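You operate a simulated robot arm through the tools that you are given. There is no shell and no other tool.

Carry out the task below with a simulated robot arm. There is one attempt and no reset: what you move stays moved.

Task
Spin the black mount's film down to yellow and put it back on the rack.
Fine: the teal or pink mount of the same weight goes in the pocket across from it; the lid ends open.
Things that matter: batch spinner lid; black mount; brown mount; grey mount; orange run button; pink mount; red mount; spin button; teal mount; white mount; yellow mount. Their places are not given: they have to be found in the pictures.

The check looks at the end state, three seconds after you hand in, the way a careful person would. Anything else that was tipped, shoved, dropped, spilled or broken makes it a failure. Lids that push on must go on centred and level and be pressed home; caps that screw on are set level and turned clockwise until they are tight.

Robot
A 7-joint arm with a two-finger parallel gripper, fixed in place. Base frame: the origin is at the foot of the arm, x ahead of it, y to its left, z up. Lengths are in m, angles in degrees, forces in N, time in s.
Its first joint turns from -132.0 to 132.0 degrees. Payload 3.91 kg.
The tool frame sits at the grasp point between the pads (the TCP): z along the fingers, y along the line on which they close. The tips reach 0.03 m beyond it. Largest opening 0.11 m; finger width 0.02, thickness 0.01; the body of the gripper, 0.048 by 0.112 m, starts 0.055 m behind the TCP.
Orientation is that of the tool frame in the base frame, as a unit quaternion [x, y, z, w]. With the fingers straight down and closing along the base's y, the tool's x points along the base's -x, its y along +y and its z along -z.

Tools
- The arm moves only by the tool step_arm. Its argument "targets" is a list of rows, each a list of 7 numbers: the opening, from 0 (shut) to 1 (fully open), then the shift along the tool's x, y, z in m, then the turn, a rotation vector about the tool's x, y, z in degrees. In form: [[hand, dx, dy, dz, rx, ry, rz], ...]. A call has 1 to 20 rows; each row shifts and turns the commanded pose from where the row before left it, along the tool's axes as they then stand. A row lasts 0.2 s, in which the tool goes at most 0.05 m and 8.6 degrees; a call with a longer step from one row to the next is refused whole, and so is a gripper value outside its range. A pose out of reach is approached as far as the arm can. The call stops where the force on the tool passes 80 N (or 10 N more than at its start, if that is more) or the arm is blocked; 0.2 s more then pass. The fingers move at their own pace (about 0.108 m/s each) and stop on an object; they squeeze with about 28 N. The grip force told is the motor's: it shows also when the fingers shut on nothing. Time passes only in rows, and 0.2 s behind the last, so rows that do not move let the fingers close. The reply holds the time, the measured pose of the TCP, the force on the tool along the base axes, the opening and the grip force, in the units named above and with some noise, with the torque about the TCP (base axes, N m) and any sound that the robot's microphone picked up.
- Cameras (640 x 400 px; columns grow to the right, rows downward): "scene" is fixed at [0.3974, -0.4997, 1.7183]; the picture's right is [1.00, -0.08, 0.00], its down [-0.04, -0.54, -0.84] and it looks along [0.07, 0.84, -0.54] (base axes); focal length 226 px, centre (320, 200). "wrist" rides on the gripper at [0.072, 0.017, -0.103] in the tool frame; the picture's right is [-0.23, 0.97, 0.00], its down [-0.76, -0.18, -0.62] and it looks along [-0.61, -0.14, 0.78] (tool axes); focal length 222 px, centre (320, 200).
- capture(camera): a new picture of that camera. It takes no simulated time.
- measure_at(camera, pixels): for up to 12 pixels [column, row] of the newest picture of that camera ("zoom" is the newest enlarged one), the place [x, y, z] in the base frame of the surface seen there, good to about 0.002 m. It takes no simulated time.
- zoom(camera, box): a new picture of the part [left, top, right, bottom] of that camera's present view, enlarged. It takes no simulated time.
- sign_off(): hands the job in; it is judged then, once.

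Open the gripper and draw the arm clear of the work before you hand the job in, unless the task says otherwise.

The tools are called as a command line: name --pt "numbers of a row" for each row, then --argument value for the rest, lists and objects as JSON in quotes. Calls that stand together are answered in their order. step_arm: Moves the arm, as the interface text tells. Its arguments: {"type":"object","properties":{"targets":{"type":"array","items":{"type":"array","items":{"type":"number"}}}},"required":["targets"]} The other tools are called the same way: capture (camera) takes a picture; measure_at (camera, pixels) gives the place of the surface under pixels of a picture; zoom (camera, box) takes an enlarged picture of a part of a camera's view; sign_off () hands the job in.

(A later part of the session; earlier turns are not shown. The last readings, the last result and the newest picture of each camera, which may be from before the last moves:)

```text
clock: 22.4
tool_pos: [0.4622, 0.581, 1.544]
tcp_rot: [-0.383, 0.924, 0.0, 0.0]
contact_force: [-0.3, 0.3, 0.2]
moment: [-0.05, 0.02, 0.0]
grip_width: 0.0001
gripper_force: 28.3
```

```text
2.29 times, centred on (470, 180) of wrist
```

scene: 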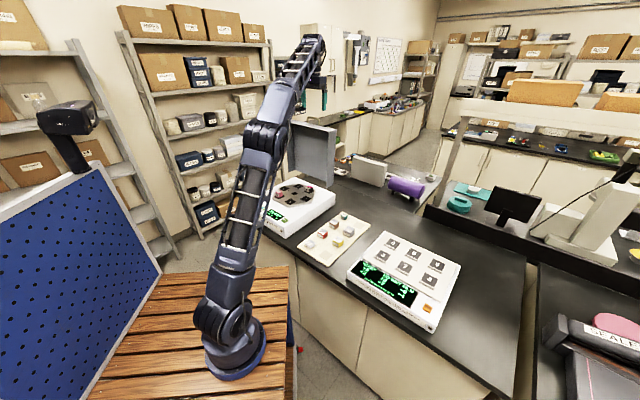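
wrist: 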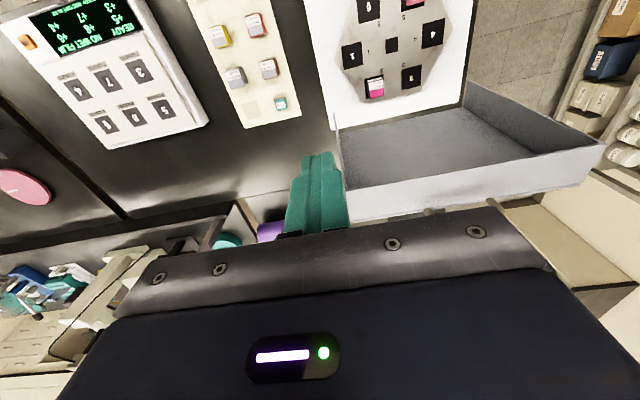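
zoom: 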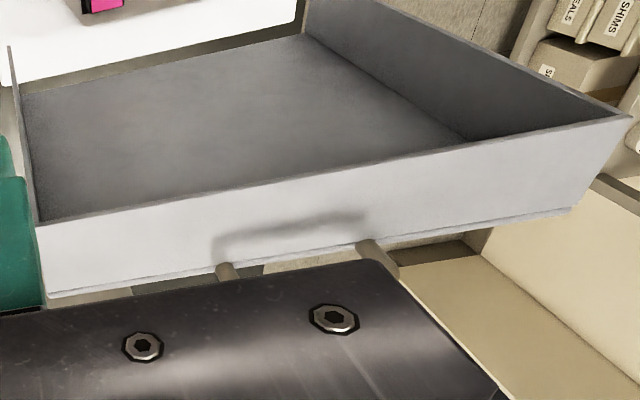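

The bar is about 8 mm round: u≈-0.258, v≈0.925, z≈1.417, with about 0.08 m clear between the legs. I'll pull back and lower a little, then yaw by +90° so the fingers can close across the bar.

step_arm --pt "0 0.03 0 0.035 0 0 0" --pt "0 0.03 0 0.035 0 0 0" --pt "0 0.03 0 0.035 0 0 0" --pt "0 0 0 0.03 0 0 0" --pt "0 0 0 0 0 0 0"

step_arm --pt "0.4 0 0 0 0 0 7.5" --pt "0.4 0 0 0 0 0 7.5" --pt "0.4 0 0 0 0 0 7.5" --pt "0.4 0 0 0 0 0 7.5" --pt "0.4 0 0 0 0 0 7.5" --pt "0.4 0 0 0 0 0 7.5" --pt "0.4 0 0 0 0 0 7.5" --pt "0.4 0 0 0 0 0 7.5" --pt "0.4 0 0 0 0 0 7.5" --pt "0.4 0 0 0 0 0 7.5" --pt "0.4 0 0 0 0 0 7.5" --pt "0.4 0 0 0 0 0 7.5" --pt "0.4 0 0 0 0 0 0"

capture --camera "scene"

```text
clock: 23.6
tool_pos: [0.4013, 0.5202, 1.4052]
tcp_rot: [-0.383, 0.924, 0.0, 0.0]
contact_force: [0.0, 1.0, 0.1]
moment: [-0.02, 0.0, 0.0]
grip_width: 0.0
gripper_force: 28.0
```

```text
clock: 26.4
tool_pos: [0.3979, 0.5173, 1.406]
tcp_rot: [0.383, 0.924, 0.0, 0.0]
contact_force: [0.0, -0.4, 0.7]
moment: [0.01, 0.01, -0.01]
grip_width: 0.044
gripper_force: 0.0
```

```text
taken
```

scene: 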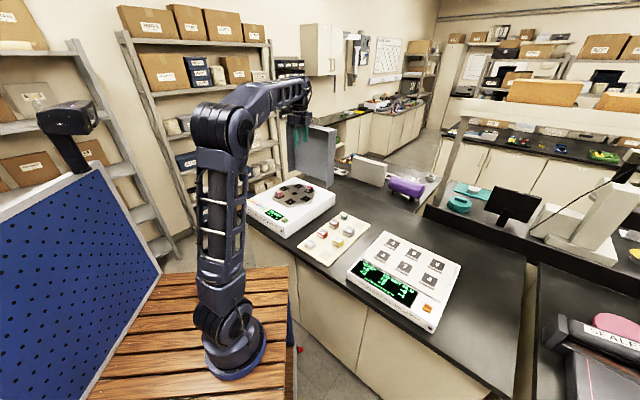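

The yaw is now +45° as intended. Next I'll tilt the tool 45° outwards and shift to line up with the handle at u=-0.258, z≈1.495, still clear of the lid.

step_arm --pt "0.4 0 0 0 -7.5 0 0" --pt "0.4 0 0 0 -7.5 0 0" --pt "0.4 0 0 0 -7.5 0 0" --pt "0.4 0 0 0 -7.5 0 0" --pt "0.4 0 0 0 -7.5 0 0" --pt "0.4 0 0 0 -7.5 0 0" --pt "0.4 0.0347 0.0126 -0.0126 0 0 0" --pt "0.4 0.0347 0.0126 -0.0126 0 0 0" --pt "0.4 0.0347 0.0126 -0.0126 0 0 0" --pt "0.4 0.0347 0.0126 -0.0126 0 0 0" --pt "0.4 0.0347 0.0126 -0.0126 0 0 0" --pt "0.4 0 0 0 0 0 0"

capture --camera "wrist"

capture --camera "scene"

```text
clock: 29.0
tool_pos: [0.2752, 0.6398, 1.4945]
tcp_rot: [0.354, 0.853, 0.354, 0.147]
contact_force: [0.9, -0.5, 0.0]
moment: [0.01, 0.01, 0.0]
grip_width: 0.0439
gripper_force: 0.1
```

```text
taken
```

wrist: 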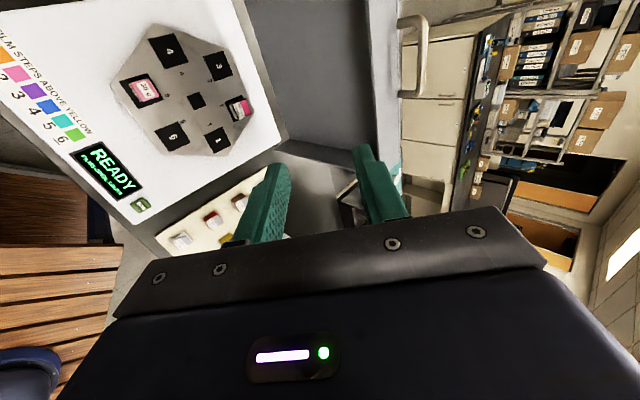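

```text
taken
```

scene: 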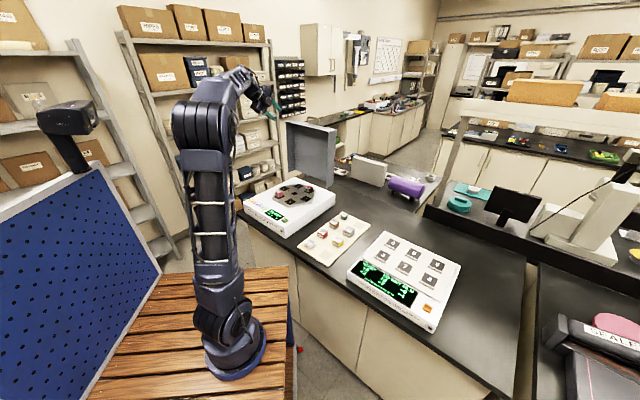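

The wrist view shows the handle at about (415,55), next to the lid's top wall. I'll zoom in and measure it.

zoom --camera "wrist" --box '[360, 0, 460, 120]'

measure_at --camera "wrist" --pixels '[[423, 25], [423, 45], [423, 70], [420, 90], [408, 20], [405, 92], [388, 60], [375, 130], [400, 130], [340, 60]]'

```text
3.33 times, centred on (410, 60) of wrist
```

zoom: 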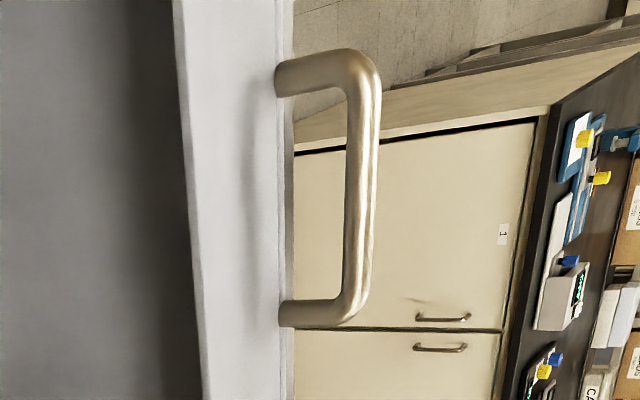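

```text
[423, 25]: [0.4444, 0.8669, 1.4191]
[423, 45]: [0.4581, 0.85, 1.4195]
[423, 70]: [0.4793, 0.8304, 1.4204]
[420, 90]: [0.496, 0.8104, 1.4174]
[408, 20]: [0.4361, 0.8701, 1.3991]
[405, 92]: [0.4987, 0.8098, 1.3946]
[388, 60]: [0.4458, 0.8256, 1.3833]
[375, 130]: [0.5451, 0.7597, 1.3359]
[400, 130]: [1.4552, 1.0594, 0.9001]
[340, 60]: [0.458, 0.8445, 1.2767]
```

The bar is about 10 mm thick, with its centre at u=-0.26, v≈0.9255, z≈1.415, and the lid's top wall is at z 1.3835. I'll move to a pre-grasp point 8 cm back along the tool axis with a narrow opening.

step_arm --pt "0.3 0.001 0.0234 0.0264 0 0 0" --pt "0.3 0.001 0.0234 0.0264 0 0 0" --pt "0.3 0 0.0234 0.0264 0 0 0" --pt "0.3 0 0.0234 0.0264 0 0 0" --pt "0.3 0 0.0234 0.0264 0 0 0" --pt "0.3 0 0.0234 0.0264 0 0 0" --pt "0.3 0 0 0 0 0 0" --pt "0.3 0 0 0 0 0 0"

capture --camera "wrist"

capture --camera "scene"

```text
clock: 30.8
tool_pos: [0.4235, 0.7926, 1.4841]
tcp_rot: [0.354, 0.854, 0.354, 0.146]
contact_force: [0.3, -1.9, -0.1]
moment: [0.03, -0.01, 0.02]
grip_width: 0.033
gripper_force: 0.0
```

```text
taken
```

wrist: 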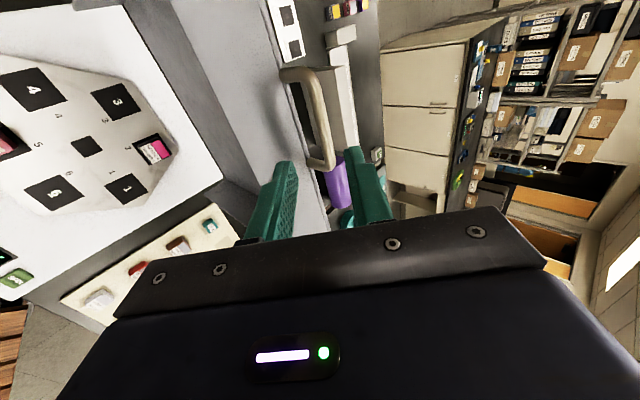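

```text
taken
```

scene: 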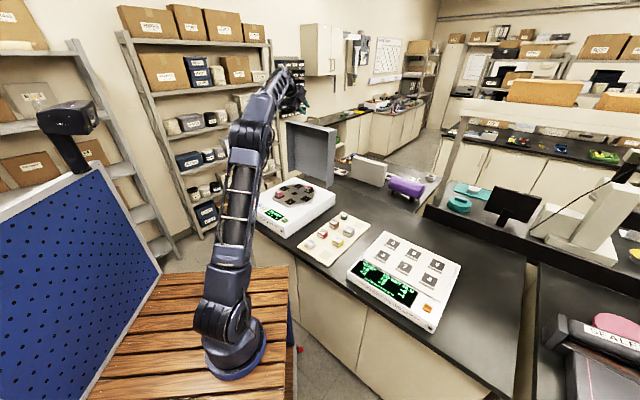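

The handle is between the fingers' lines at about (318,110). I'll re-measure the bar from this closer view.

zoom --camera "wrist" --box '[260, 50, 380, 190]'

measure_at --camera "wrist" --pixels '[[318, 95], [322, 115], [327, 140], [314, 97], [323, 95], [293, 72], [315, 162], [290, 110], [300, 130]]'

```text
2.86 times, centred on (320, 120) of wrist
```

zoom: 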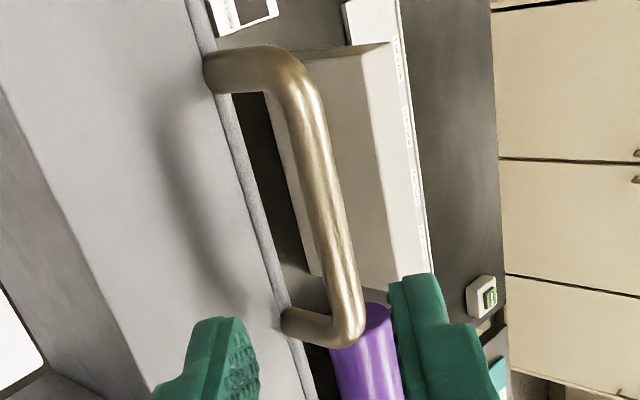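

```text
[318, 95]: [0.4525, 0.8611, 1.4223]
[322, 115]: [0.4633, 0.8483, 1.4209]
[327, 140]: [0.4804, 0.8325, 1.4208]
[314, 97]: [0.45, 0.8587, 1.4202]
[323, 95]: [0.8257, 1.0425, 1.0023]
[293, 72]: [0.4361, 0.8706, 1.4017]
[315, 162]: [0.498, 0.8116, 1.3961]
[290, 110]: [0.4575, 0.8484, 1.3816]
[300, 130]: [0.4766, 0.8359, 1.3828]
```

The bar centre is at v≈0.928, z≈1.416, exactly 8.1 cm along the tool axis. I'll advance 6 cm with the opening at about 0.028 and look.

step_arm --pt "0.26 0 0 0.02 0 0 0" --pt "0.26 0 0 0.02 0 0 0" --pt "0.26 0 0 0.015 0 0 0" --pt "0.26 0 0 0.005 0 0 0" --pt "0.26 0 0 0 0 0 0"

zoom --camera "wrist" --box '[220, 80, 420, 230]'

measure_at --camera "zoom" --pixels '[[320, 200], [300, 150], [290, 120]]'

```text
clock: 32.0
tool_pos: [0.4542, 0.8229, 1.4402]
tcp_rot: [0.353, 0.854, 0.353, 0.147]
contact_force: [0.5, 0.4, 0.4]
moment: [-0.02, 0.02, 0.03]
grip_width: 0.0286
gripper_force: 0.1
```

```text
2.67 times, centred on (320, 155) of wrist
```

zoom: 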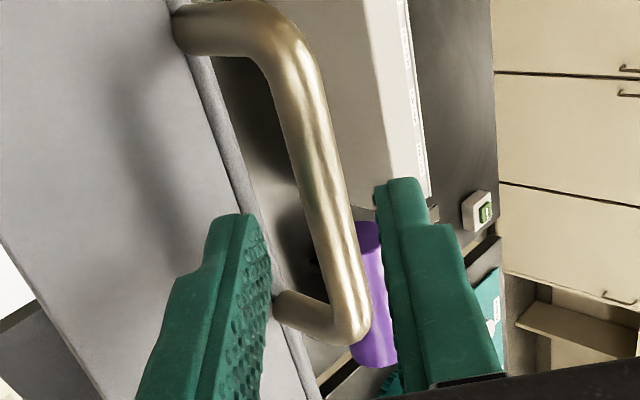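

```text
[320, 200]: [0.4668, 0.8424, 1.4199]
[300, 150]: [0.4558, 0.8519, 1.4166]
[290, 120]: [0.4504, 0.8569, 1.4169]
```

The bar runs centrally between the fingers. I'll advance the last 2 cm and close on it.

step_arm --pt "0.26 0 0 0.01 0 0 0" --pt "0.26 0 0 0.01 0 0 0" --pt "0.26 0 0 0 0 0 0"

zoom --camera "wrist" --box '[220, 80, 420, 230]'

```text
clock: 32.8
tool_pos: [0.464, 0.8319, 1.4259]
tcp_rot: [0.353, 0.854, 0.353, 0.146]
contact_force: [-0.3, 0.2, 0.0]
moment: [0.01, -0.03, 0.0]
grip_width: 0.0287
gripper_force: 0.0
```

```text
2.67 times, centred on (320, 155) of wrist
```

zoom: 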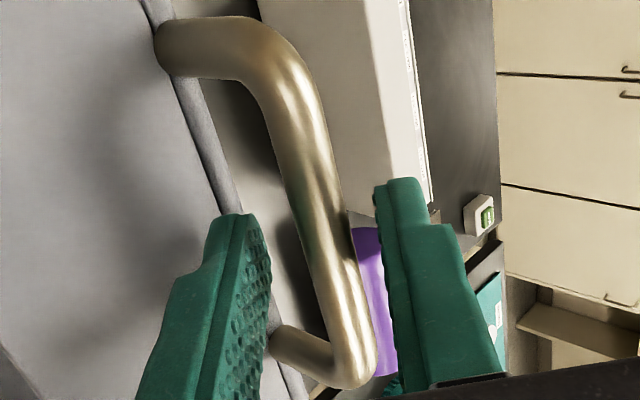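

No contact, and the bar is between the pads. Closing the grip on the handle.

step_arm --pt "0.15 0 0 0 0 0 0" --pt "0 0 0 0 0 0 0" --pt "0 0 0 0 0 0 0" --pt "0 0 0 0 0 0 0"

zoom --camera "wrist" --box '[220, 80, 420, 230]'

```text
clock: 33.8
tool_pos: [0.4638, 0.8317, 1.4266]
tcp_rot: [0.354, 0.854, 0.353, 0.146]
contact_force: [0.0, 1.0, 4.0]
moment: [0.39, 0.29, -0.34]
grip_width: 0.0117
gripper_force: 45.2
```

```text
2.67 times, centred on (320, 155) of wrist
```

zoom: 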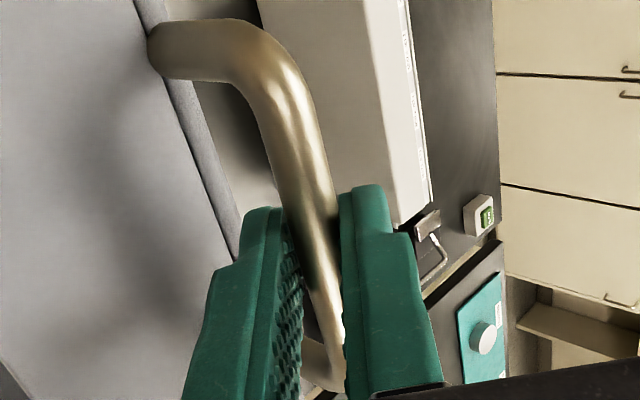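

The handle is gripped (width 0.0117). Before swinging, I need the hinge line, so I'll look at the lid's lower right corner in the scene view.

zoom --camera "scene" --box '[296, 150, 352, 220]'

measure_at --camera "scene" --pixels '[[335, 190], [334, 193], [332, 195], [319, 185], [320, 183], [322, 186], [316, 182], [312, 181], [327, 187], [324, 192], [333, 188], [338, 196]]'

```text
5.71 times, centred on (324, 185) of scene
```

zoom: 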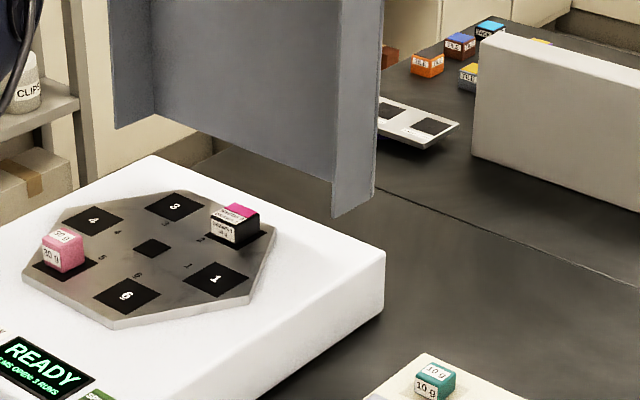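

```text
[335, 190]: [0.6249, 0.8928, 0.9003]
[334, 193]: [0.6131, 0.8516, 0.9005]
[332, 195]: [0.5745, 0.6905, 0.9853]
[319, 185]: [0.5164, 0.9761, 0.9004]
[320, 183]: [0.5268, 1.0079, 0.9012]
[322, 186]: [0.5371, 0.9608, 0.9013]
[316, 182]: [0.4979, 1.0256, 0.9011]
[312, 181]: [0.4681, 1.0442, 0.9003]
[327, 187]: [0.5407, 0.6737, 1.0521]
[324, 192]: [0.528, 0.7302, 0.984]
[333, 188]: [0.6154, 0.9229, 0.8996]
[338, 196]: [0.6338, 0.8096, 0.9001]
```

The lid's geometry suggests a hinge line near v≈0.925, z≈1.05 and a handle radius of about 0.366. I'll swing the first few degrees slowly with the grip held and watch the forces.

step_arm --pt "0 0 -0.0069 -0.0067 0 0 0" --pt "0 0 -0.0069 -0.0067 0 0 0" --pt "0 0 0 0 0 0 0"

step_arm --pt "0 0 -0.0073 -0.0063 0 0 0" --pt "0 0 -0.0072 -0.0062 0 0 0" --pt "0 0 -0.0076 -0.0059 0 0 0" --pt "0 0 -0.0075 -0.0059 0 0 0" --pt "0 0 0 0 0 0 0"

capture --camera "scene"

```text
clock: 34.6
tool_pos: [0.4487, 0.8164, 1.4268]
tcp_rot: [0.353, 0.853, 0.355, 0.146]
contact_force: [-2.8, 2.5, 14.6]
moment: [0.5, 0.22, -0.23]
grip_width: 0.0115
gripper_force: 45.1
```

```text
clock: 35.8
tool_pos: [0.4217, 0.7883, 1.4248]
tcp_rot: [0.353, 0.853, 0.354, 0.147]
contact_force: [-4.1, -1.2, 22.7]
moment: [0.3, 0.01, -0.42]
grip_width: 0.0117
gripper_force: 45.5
```

```text
taken
```

scene: 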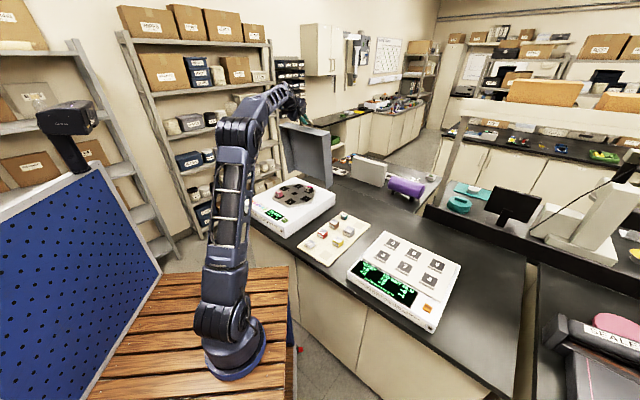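

The lid is following, but there is an upward radial force of about 22 N, so the true arc is flatter and the hinge lies further forward than assumed. I'll ease up 2 mm and re-read.

step_arm --pt "0 0 0.0014 -0.0014 0 0 0" --pt "0 0 0 0 0 0 0"

step_arm --pt "0 0 0 0 0 0 0" --pt "0 0 0 0 0 0 0"

```text
clock: 36.4
tool_pos: [0.4232, 0.7903, 1.4239]
tcp_rot: [0.353, 0.854, 0.354, 0.146]
contact_force: [-2.4, 0.3, 10.0]
moment: [0.56, 0.41, 0.03]
grip_width: 0.0118
gripper_force: 44.9
```

```text
clock: 37.0
tool_pos: [0.4235, 0.7894, 1.4238]
tcp_rot: [0.354, 0.853, 0.353, 0.147]
contact_force: [-1.9, 1.0, 3.9]
moment: [0.16, 0.17, -0.48]
grip_width: 0.0114
gripper_force: 45.0
```

The radial force is nearly nulled. A fit gives a hinge near v≈0.909, z≈1.037, so I'll continue the arc from that estimate in small steps.

step_arm --pt "0 0 -0.0106 -0.008 0 0 0" --pt "0 0 -0.0105 -0.008 0 0 0" --pt "0 0 -0.0111 -0.0072 0 0 0" --pt "0 0 -0.0111 -0.0072 0 0 0" --pt "0 0 0 0 0 0 0"

step_arm --pt "0 0 0 0 0 0 0"

```text
clock: 38.2
tool_pos: [0.3868, 0.7547, 1.4143]
tcp_rot: [0.354, 0.854, 0.352, 0.147]
contact_force: [5.2, -0.3, -19.0]
moment: [-0.13, 0.21, -0.52]
grip_width: 0.0117
gripper_force: 45.1
```

```text
clock: 38.6
tool_pos: [0.3865, 0.7544, 1.4162]
tcp_rot: [0.353, 0.854, 0.352, 0.146]
contact_force: [7.9, -0.4, -25.4]
moment: [-0.24, 0.15, -0.66]
grip_width: 0.0115
gripper_force: 44.9
```

Now there is -25 N vertically, so the arc falls faster here. I'll measure the lid's current edges in the scene view to find the true hinge.

zoom --camera "scene" --box '[272, 115, 352, 205]'

zoom --camera "wrist" --box '[220, 80, 420, 230]'

```text
4.44 times, centred on (312, 160) of scene
```

zoom: 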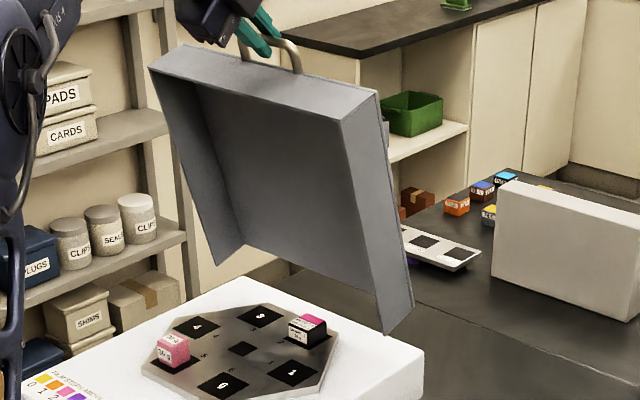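

```text
2.67 times, centred on (320, 155) of wrist
```

zoom: 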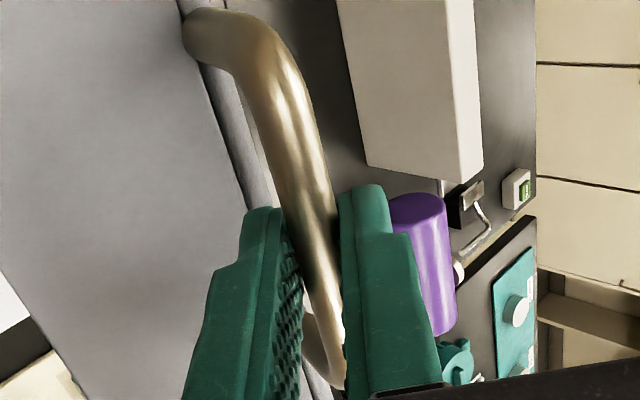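

The lid has tilted to about 16°. I'll re-take the scene zoom and measure its right wall corners.

zoom --camera "scene" --box '[272, 115, 352, 205]'

measure_at --camera "zoom" --pixels '[[346, 122], [387, 329], [376, 96], [411, 302], [360, 200], [366, 230], [152, 68], [216, 262], [371, 250], [378, 290], [405, 270], [395, 210]]'

```text
4.44 times, centred on (312, 160) of scene
```

zoom: 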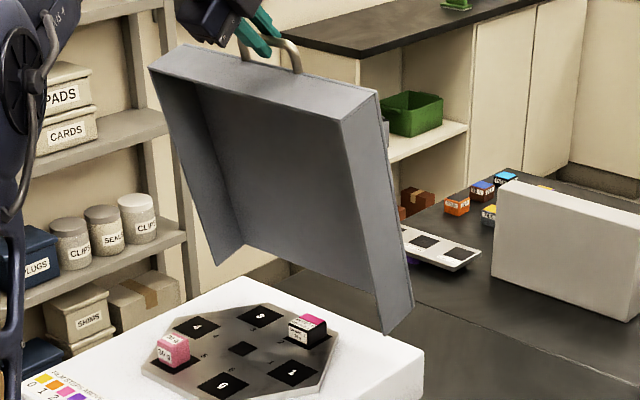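

```text
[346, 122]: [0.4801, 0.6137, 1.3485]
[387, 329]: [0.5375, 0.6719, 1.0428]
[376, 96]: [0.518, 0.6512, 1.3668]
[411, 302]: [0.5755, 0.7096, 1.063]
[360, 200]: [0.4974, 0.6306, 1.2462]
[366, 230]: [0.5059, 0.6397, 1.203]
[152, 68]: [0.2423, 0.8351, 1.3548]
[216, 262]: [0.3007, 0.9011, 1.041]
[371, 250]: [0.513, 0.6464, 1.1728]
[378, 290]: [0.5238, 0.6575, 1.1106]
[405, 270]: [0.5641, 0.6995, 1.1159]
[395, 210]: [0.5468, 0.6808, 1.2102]
```

The lid edges give a tilt of about 15–16° and a hinge near v≈0.92, z≈1.048. I'll drop 2.5 mm to relieve the pull, then continue along that arc.

step_arm --pt "0 0 -0.0018 0.0018 0 0 0" --pt "0 0 -0.0114 -0.0058 0 0 0" --pt "0 0 -0.0114 -0.0058 0 0 0" --pt "0 0 -0.0118 -0.005 0 0 0" --pt "0 0 -0.0119 -0.0051 0 0 0" --pt "0 0 0 0 0 0 0"

step_arm --pt "0 0 0 0 0 0 0"

```text
clock: 40.0
tool_pos: [0.3519, 0.7188, 1.3975]
tcp_rot: [0.353, 0.854, 0.354, 0.146]
contact_force: [-2.9, -7.6, 17.9]
moment: [0.21, 0.05, -0.21]
grip_width: 0.0118
gripper_force: 44.8
```

```text
clock: 40.4
tool_pos: [0.3521, 0.7185, 1.3972]
tcp_rot: [0.353, 0.853, 0.355, 0.145]
contact_force: [-6.5, -6.1, 23.2]
moment: [0.39, 0.19, 0.07]
grip_width: 0.0117
gripper_force: 45.1
```

A circle fit through the measured poses gives a radius of about 0.365 and a hinge near v≈0.913, z≈1.051. I'll relieve 2 mm outward and proceed another 12°.

step_arm --pt "0 0 0.0008 -0.0021 0 0 0" --pt "0 0 -0.012 -0.0043 0 0 0" --pt "0 0 -0.012 -0.0043 0 0 0" --pt "0 0 -0.0122 -0.0034 0 0 0" --pt "0 0 -0.0123 -0.0035 0 0 0" --pt "0 0 -0.0124 -0.0026 0 0 0" --pt "0 0 -0.0125 -0.0026 0 0 0" --pt "0 0 0 0 0 0 0" --pt "0 0 0 0 0 0 0"

capture --camera "scene"

```text
clock: 42.4
tool_pos: [0.3046, 0.6734, 1.3597]
tcp_rot: [0.353, 0.854, 0.354, 0.146]
contact_force: [2.4, -6.2, 1.7]
moment: [-0.41, -0.31, -0.63]
grip_width: 0.0117
gripper_force: 45.1
```

```text
taken
```

scene: 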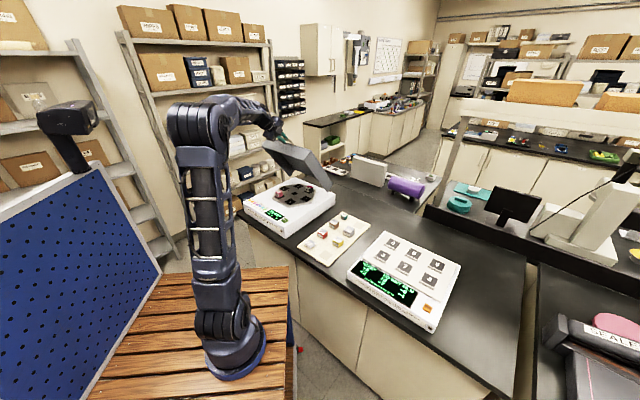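

Forces are near zero, so the arc model fits well. Continuing to about 58°.

step_arm --pt "0 0 -0.0126 -0.0017 0 0 0" --pt "0 0 -0.0127 -0.0017 0 0 0" --pt "0 0 -0.0127 -0.0008 0 0 0" --pt "0 0 -0.0128 -0.0009 0 0 0" --pt "0 0 -0.0127 0 0 0 0" --pt "0 0 -0.0128 0.0001 0 0 0" --pt "0 0 -0.0127 0.0009 0 0 0" --pt "0 0 -0.0127 0.001 0 0 0" --pt "0 0 -0.0126 0.0018 0 0 0" --pt "0 0 -0.0126 0.0018 0 0 0" --pt "0 0 0 0 0 0 0" --pt "0 0 0 0 0 0 0"

capture --camera "scene"

```text
clock: 45.0
tool_pos: [0.2411, 0.6087, 1.2706]
tcp_rot: [0.353, 0.854, 0.354, 0.146]
contact_force: [-0.1, -9.5, 4.0]
moment: [-0.17, -0.04, 0.06]
grip_width: 0.0116
gripper_force: 44.8
```

```text
taken
```

scene: 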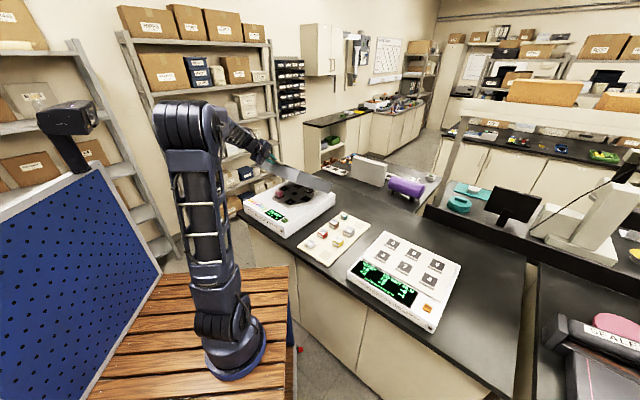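

The lid is about 58° over with low forces (~8 N). Continuing to about 78°, with a slight outward correction.

step_arm --pt "0 0 -0.0125 0.002 0 0 0" --pt "0 0 -0.0125 0.0024 0 0 0" --pt "0 0 -0.0122 0.0033 0 0 0" --pt "0 0 -0.0122 0.0035 0 0 0" --pt "0 0 -0.012 0.0044 0 0 0" --pt "0 0 -0.012 0.0044 0 0 0" --pt "0 0 -0.0116 0.0052 0 0 0" --pt "0 0 -0.0116 0.0053 0 0 0" --pt "0 0 -0.0112 0.006 0 0 0" --pt "0 0 -0.0113 0.006 0 0 0" --pt "0 0 0 0 0 0 0" --pt "0 0 0 0 0 0 0"

capture --camera "scene"

zoom --camera "scene" --box '[230, 140, 350, 240]'

```text
clock: 46.0
tool_pos: [0.2561, 0.5893, 1.2371]
tcp_rot: [0.374, 0.844, 0.355, 0.148]
contact_force: [-14.5, -15.4, 15.2]
moment: [-0.1, -1.04, 0.2]
grip_width: 0.0122
gripper_force: 45.2
stopped in row 4: the force on the tool passed its limit at 128 N (the readings are from after the stop); the commanded pose is now the measured one
```

```text
taken
```

scene: 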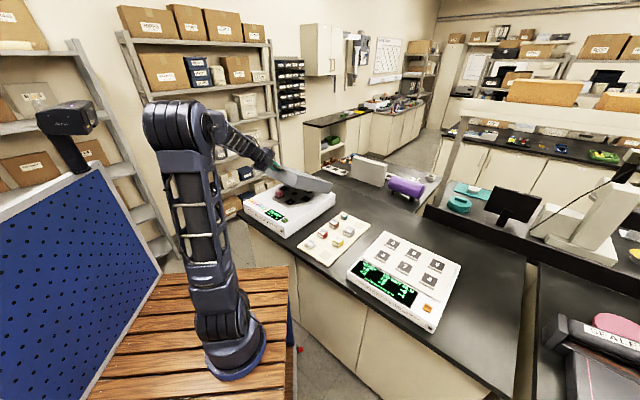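

```text
4.00 times, centred on (290, 190) of scene
```

zoom: 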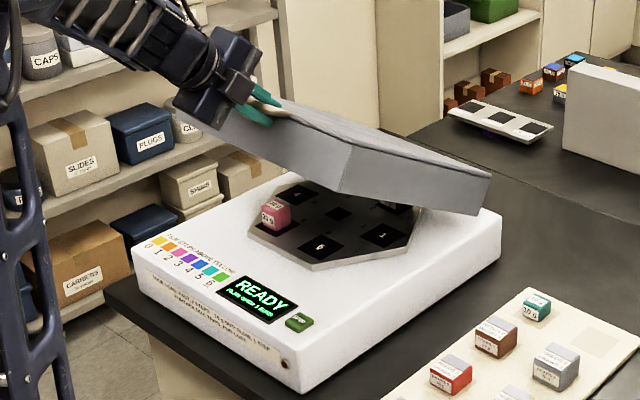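

The move stopped on a force spike and the tool slid sideways about 25 mm in u. I need to see what it hit, so I'll look through both cameras.

capture --camera "wrist"

zoom --camera "scene" --box '[255, 140, 325, 190]'

zoom --camera "scene" --box '[140, 80, 300, 280]'

```text
taken
```

wrist: 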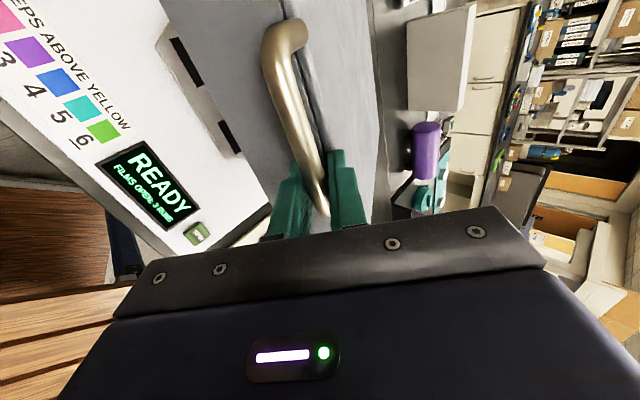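

```text
8.00 times, centred on (290, 165) of scene
```

zoom: 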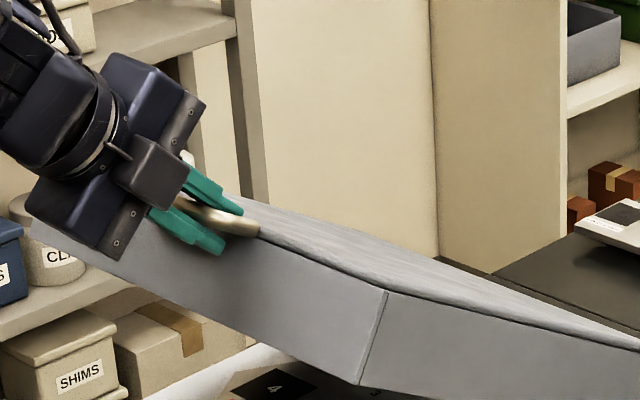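

```text
2.00 times, centred on (220, 180) of scene
```

zoom: 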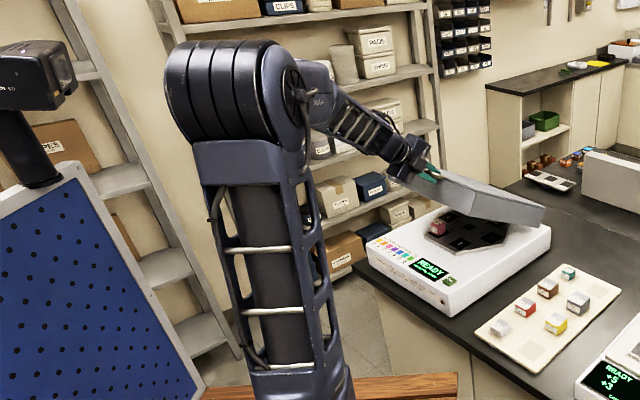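

The tool looks to have passed through a wrist singularity (forearm and tool in line), not an obstacle; the lid is intact and still held. I'll measure where the bar now sits relative to the fingers.

zoom --camera "wrist" --box '[230, 0, 410, 230]'

measure_at --camera "wrist" --pixels '[[280, 80], [290, 110], [298, 140], [307, 165], [268, 40], [295, 32], [322, 205], [340, 60], [370, 100], [240, 90]]'

```text
1.74 times, centred on (320, 115) of wrist
```

zoom: 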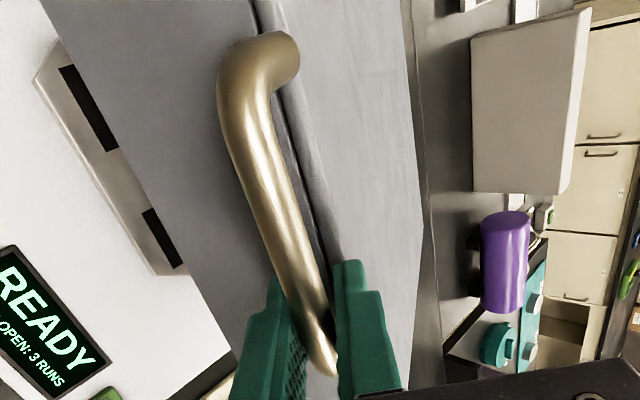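

```text
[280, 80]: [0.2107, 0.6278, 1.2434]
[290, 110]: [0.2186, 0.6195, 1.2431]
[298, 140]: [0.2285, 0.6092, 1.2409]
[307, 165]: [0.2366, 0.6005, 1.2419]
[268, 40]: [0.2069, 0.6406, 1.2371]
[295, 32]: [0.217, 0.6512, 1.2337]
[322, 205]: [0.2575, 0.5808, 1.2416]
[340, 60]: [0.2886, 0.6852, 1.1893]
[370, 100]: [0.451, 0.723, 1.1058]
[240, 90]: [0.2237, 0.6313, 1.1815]
```

The bar centre (v≈0.595, z≈1.238) is right at the TCP, but the fingers slid in u toward the +u leg. I'll loosen to a narrow cage so the bar rests on the lower finger, then re-centre in u and back off slightly.

step_arm --pt "0.16 0 0 0 0 0 0" --pt "0.2 0 0 0 0 0 0" --pt "0.2 0 0 0 0 0 0"

step_arm --pt "0.2 0.005 0 -0.003 0 0 0" --pt "0.2 0.006 0 -0.003 0 0 0" --pt "0.2 0 0 0 0 0 0"

capture --camera "wrist"

capture --camera "scene"

```text
clock: 46.8
tool_pos: [0.2568, 0.589, 1.2376]
tcp_rot: [0.373, 0.844, 0.354, 0.148]
contact_force: [-31.0, -22.2, 22.4]
moment: [0.3, 0.04, 0.53]
grip_width: 0.0169
gripper_force: 0.0
```

```text
clock: 47.6
tool_pos: [0.2488, 0.5943, 1.2369]
tcp_rot: [0.374, 0.844, 0.355, 0.15]
contact_force: [-0.4, 0.2, 0.2]
moment: [0.0, 0.01, -0.02]
grip_width: 0.0222
gripper_force: 0.1
```

```text
taken
```

wrist: 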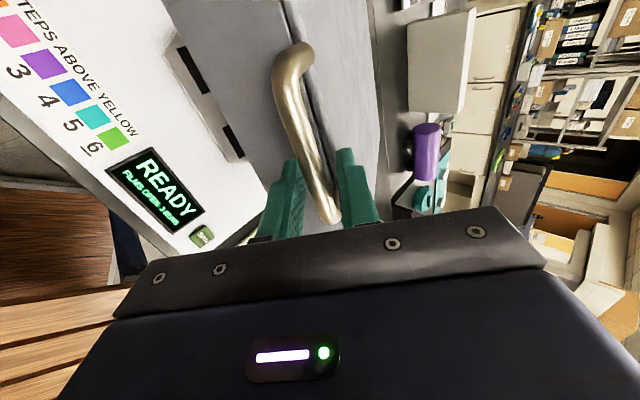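

```text
taken
```

scene: 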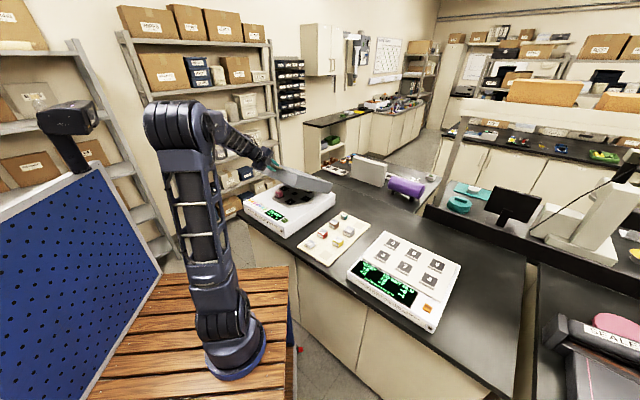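

With the grip open the force reads zero and the lid stays put, so its hinge holds by friction and cannot slam. I'll withdraw along the tool axis, rise, and turn the tool straight down.

step_arm --pt "0.2 0 0 -0.015 0 0 0" --pt "0.2 0 0 -0.025 0 0 0" --pt "0.2 0 0 -0.04 0 0 0" --pt "0.2 0 0.02 -0.02 0 0 0" --pt "0.2 0 0.02 -0.02 0 0 0" --pt "0.2 0 0 0 0 0 0"

step_arm --pt "0 0 0 0 7.52 0.03 -0.43" --pt "0 0 0 0 7.52 0.03 -0.43" --pt "0 0 0 0 7.52 0.03 -0.43" --pt "0 0 0 0 7.52 0.03 -0.43" --pt "0 0 0 0 7.52 0.03 -0.43" --pt "0 0 0 0 7.52 0.03 -0.43" --pt "0 0 0 0 0 0 0"

capture --camera "wrist"

capture --camera "scene"

```text
clock: 49.0
tool_pos: [0.2075, 0.5546, 1.3523]
tcp_rot: [0.374, 0.844, 0.354, 0.15]
contact_force: [0.0, 0.3, 0.7]
moment: [0.0, -0.06, 0.01]
grip_width: 0.0221
gripper_force: 0.0
```

```text
clock: 50.6
tool_pos: [0.2081, 0.554, 1.3517]
tcp_rot: [0.385, 0.923, 0.0, 0.001]
contact_force: [-0.8, 0.3, 0.3]
moment: [-0.02, 0.01, 0.03]
grip_width: 0.0001
gripper_force: 28.0
```

```text
taken
```

wrist: 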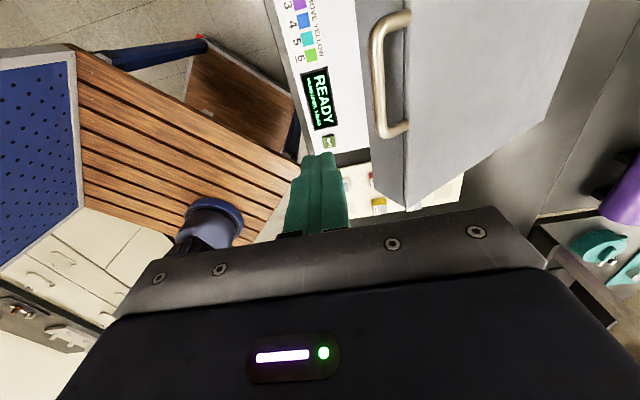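

```text
taken
```

scene: 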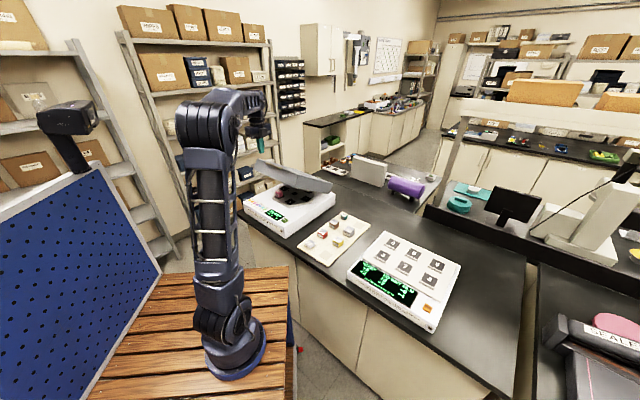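

The tool is straight down and the lid holds at roughly 65°. I'll measure the lid panel to choose a spot for pushing it shut.

measure_at --camera "wrist" --pixels '[[420, 60], [450, 70], [480, 80], [550, 60], [390, 70], [408, 130], [407, 200], [375, 60], [374, 100], [330, 142]]'

zoom --camera "scene" --box '[235, 140, 345, 235]'

```text
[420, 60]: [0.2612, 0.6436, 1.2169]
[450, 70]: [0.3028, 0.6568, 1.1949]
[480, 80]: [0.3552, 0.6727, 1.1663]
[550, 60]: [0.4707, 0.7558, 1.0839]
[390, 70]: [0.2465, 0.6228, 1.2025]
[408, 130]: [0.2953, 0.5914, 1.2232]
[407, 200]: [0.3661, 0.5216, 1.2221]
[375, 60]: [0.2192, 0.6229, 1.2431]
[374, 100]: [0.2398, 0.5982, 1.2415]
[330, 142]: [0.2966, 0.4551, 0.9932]
```

```text
4.21 times, centred on (290, 188) of scene
```

zoom: 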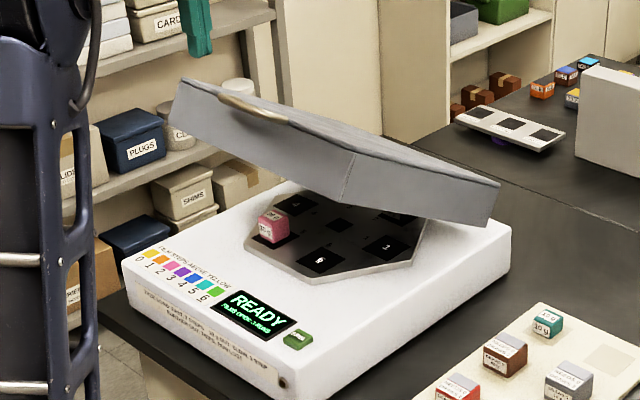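

The panel slopes 30° and meets the hinge near v=0.92, z=1.05. I'll go above (u=-0.26, v=0.64) with the fingers shut and lower to just above the panel.

step_arm --pt "0 0.005 0.034 0 0 0 0" --pt "0 0.005 0.034 0 0 0 0" --pt "0 0.005 0.033 0 0 0 0" --pt "0 0 0 0.04 0 0 0" --pt "0 0 0 0.04 0 0 0" --pt "0 0 0 0.02 0 0 0" --pt "0 0 0 0 0 0 0"

capture --camera "scene"

```text
clock: 52.2
tool_pos: [0.2707, 0.6361, 1.2518]
tcp_rot: [0.384, 0.923, 0.0, 0.001]
contact_force: [-0.4, -0.4, -0.1]
moment: [0.0, 0.03, -0.03]
grip_width: 0.0
gripper_force: 27.7
```

```text
taken
```

scene: 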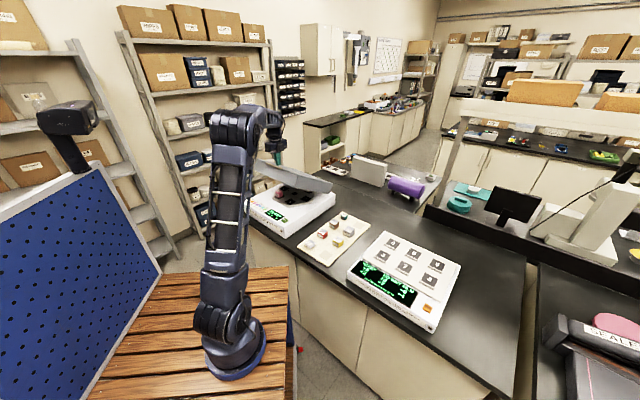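

The tips are about 1 cm above the panel with no contact. I'll push down slowly and watch the force.

step_arm --pt "0 0 0 0.01 0 0 0" --pt "0 0 0 0.01 0 0 0" --pt "0 0 0 0.01 0 0 0" --pt "0 0 0 0.01 0 0 0" --pt "0 0 0 0 0 0 0"

```text
clock: 53.4
tool_pos: [0.2699, 0.6358, 1.2114]
tcp_rot: [0.384, 0.923, 0.0, 0.001]
contact_force: [-0.7, -0.3, 0.9]
moment: [0.05, -0.02, -0.02]
grip_width: 0.0001
gripper_force: 28.3
```

There is hardly any force, though the tips are below where the panel was. I'll check that the lid is moving with it.

zoom --camera "scene" --box '[235, 120, 345, 235]'

capture --camera "wrist"

```text
3.48 times, centred on (290, 178) of scene
```

zoom: 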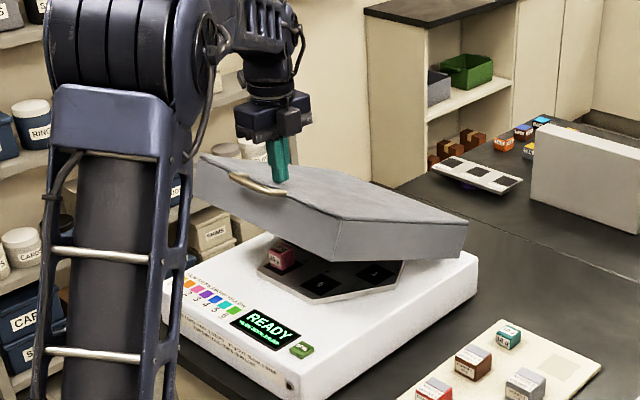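

```text
taken
```

wrist: 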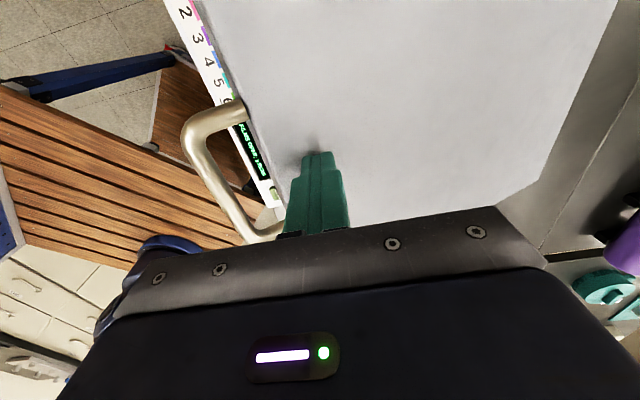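

The lid is following easily. I'll push on down toward closed, slowing near the end.

step_arm --pt "0 0 0 0.012 0 0 0" --pt "0 0 0 0.012 0 0 0" --pt "0 0 0 0.012 0 0 0" --pt "0 0 0 0.012 0 0 0" --pt "0 0 0 0.012 0 0 0" --pt "0 0 0 0.012 0 0 0" --pt "0 0 0 0.012 0 0 0" --pt "0 0 0 0.012 0 0 0" --pt "0 0 0 0.006 0 0 0" --pt "0 0 0 0 0 0 0"

zoom --camera "scene" --box '[235, 120, 345, 235]'

```text
clock: 55.6
tool_pos: [0.2677, 0.637, 1.1102]
tcp_rot: [0.385, 0.923, 0.001, 0.002]
contact_force: [-0.4, 0.0, -0.3]
moment: [-0.02, -0.01, 0.0]
grip_width: 0.0002
gripper_force: 28.1
```

```text
3.48 times, centred on (290, 178) of scene
```

zoom: 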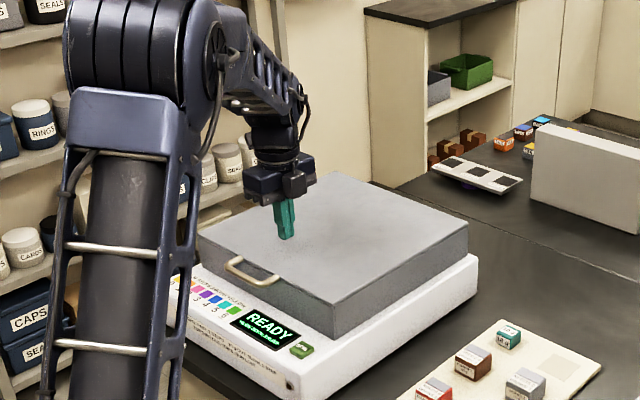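

The lid looks nearly closed. I'll press down the last bit gently until contact registers.

step_arm --pt "0 0 0 0.008 0 0 0" --pt "0 0 0 0.006 0 0 0" --pt "0 0 0 0.004 0 0 0" --pt "0 0 0 0 0 0 0"

step_arm --pt "0 0 0 0.004 0 0 0" --pt "0 0 0 0.003 0 0 0" --pt "0 0 0 0 0 0 0"

capture --camera "wrist"

measure_at --camera "wrist" --pixels '[[400, 100], [450, 120], [400, 30], [330, 60]]'

```text
clock: 56.6
tool_pos: [0.2691, 0.6372, 1.0926]
tcp_rot: [0.384, 0.923, 0.001, 0.001]
contact_force: [-0.3, -0.1, 0.0]
moment: [0.0, -0.01, 0.0]
grip_width: 0.0
gripper_force: 27.5
```

```text
clock: 57.4
tool_pos: [0.2686, 0.6374, 1.0857]
tcp_rot: [0.384, 0.923, 0.0, 0.002]
contact_force: [-0.5, -0.1, 1.0]
moment: [0.01, 0.01, -0.01]
grip_width: 0.0
gripper_force: 27.5
```

```text
taken
```

wrist: 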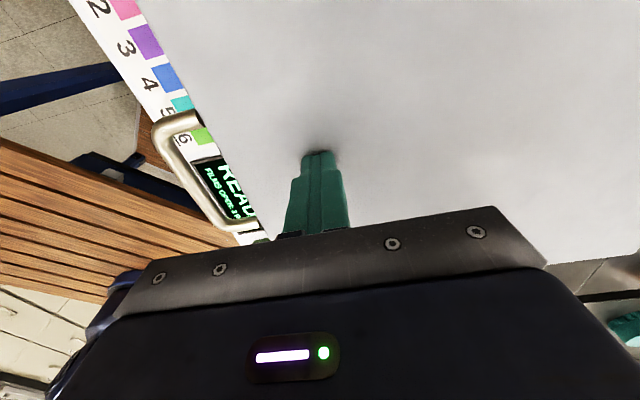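

```text
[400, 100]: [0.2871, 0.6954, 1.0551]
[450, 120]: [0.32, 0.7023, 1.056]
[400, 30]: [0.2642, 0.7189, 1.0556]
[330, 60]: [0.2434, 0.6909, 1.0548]
```

The panel is level at z≈1.055, so the lid is shut. I'll press another 2 mm to make sure it's seated, then lift off.

step_arm --pt "0 0 0 0.002 0 0 0" --pt "0 0 0 0 0 0 0"

step_arm --pt "0 0 0 -0.01 0 0 0" --pt "0 0 0 -0.04 0 0 0" --pt "0 0 0 -0.05 0 0 0" --pt "0 0 -0.04 -0.02 0 0 0" --pt "0 0 -0.04 0 0 0 0" --pt "0 0 0 0 0 0 0"

capture --camera "wrist"

capture --camera "scene"

```text
clock: 58.0
tool_pos: [0.2695, 0.6358, 1.0855]
tcp_rot: [0.384, 0.923, 0.001, 0.001]
contact_force: [-3.9, -1.8, 29.9]
moment: [-0.11, 0.09, 0.01]
grip_width: 0.0
gripper_force: 27.8
```

```text
clock: 59.4
tool_pos: [0.2109, 0.582, 1.2053]
tcp_rot: [0.384, 0.923, 0.001, 0.001]
contact_force: [0.9, -0.2, 0.2]
moment: [-0.03, -0.03, -0.01]
grip_width: 0.0001
gripper_force: 27.9
```

```text
taken
```

wrist: 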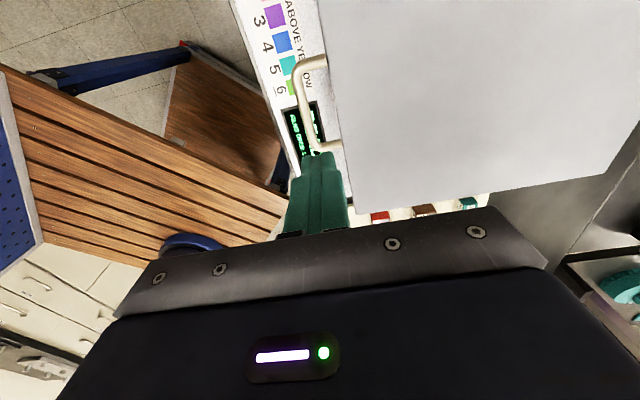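

```text
taken
```

scene: 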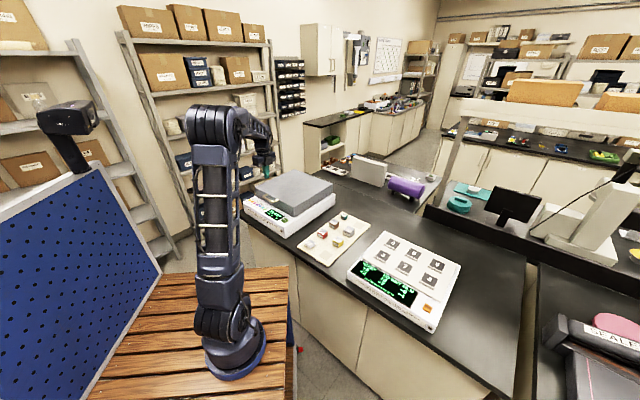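

The lid is closed. Next I'll locate the SPIN button precisely in the scene view.

zoom --camera "scene" --box '[255, 195, 305, 235]'

measure_at --camera "zoom" --pixels '[[430, 240], [410, 240], [450, 235], [425, 230], [432, 252], [440, 180], [330, 190]]'

```text
10.00 times, centred on (280, 215) of scene
```

zoom: 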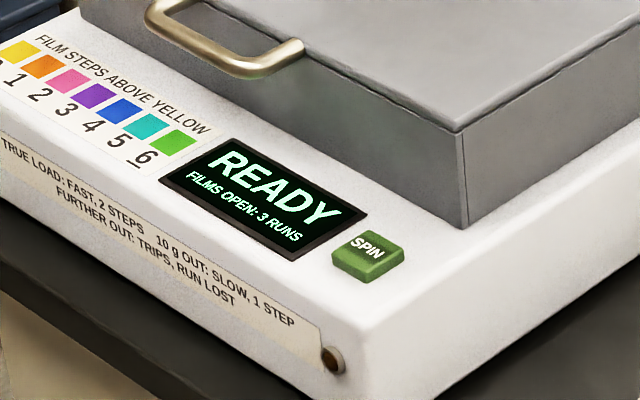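

```text
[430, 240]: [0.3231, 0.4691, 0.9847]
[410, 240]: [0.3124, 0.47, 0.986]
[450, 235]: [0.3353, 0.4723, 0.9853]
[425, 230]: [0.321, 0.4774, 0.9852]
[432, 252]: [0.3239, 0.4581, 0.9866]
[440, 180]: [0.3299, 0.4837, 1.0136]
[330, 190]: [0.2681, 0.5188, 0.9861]
```

The button sits at (368,252) in this zoom, so I'll measure there.

measure_at --camera "zoom" --pixels '[[368, 250], [355, 235], [385, 258], [338, 258], [400, 242], [372, 232], [363, 268], [368, 280], [465, 225], [240, 70], [185, 15], [300, 50]]'

```text
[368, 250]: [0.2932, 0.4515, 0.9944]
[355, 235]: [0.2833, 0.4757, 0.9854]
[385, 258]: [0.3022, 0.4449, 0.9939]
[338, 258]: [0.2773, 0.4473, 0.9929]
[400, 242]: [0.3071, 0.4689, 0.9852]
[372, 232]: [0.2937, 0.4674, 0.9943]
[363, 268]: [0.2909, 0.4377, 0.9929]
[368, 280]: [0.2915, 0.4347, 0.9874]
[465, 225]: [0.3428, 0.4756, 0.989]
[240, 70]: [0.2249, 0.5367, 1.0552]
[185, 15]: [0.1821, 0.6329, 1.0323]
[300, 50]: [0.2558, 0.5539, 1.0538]
```

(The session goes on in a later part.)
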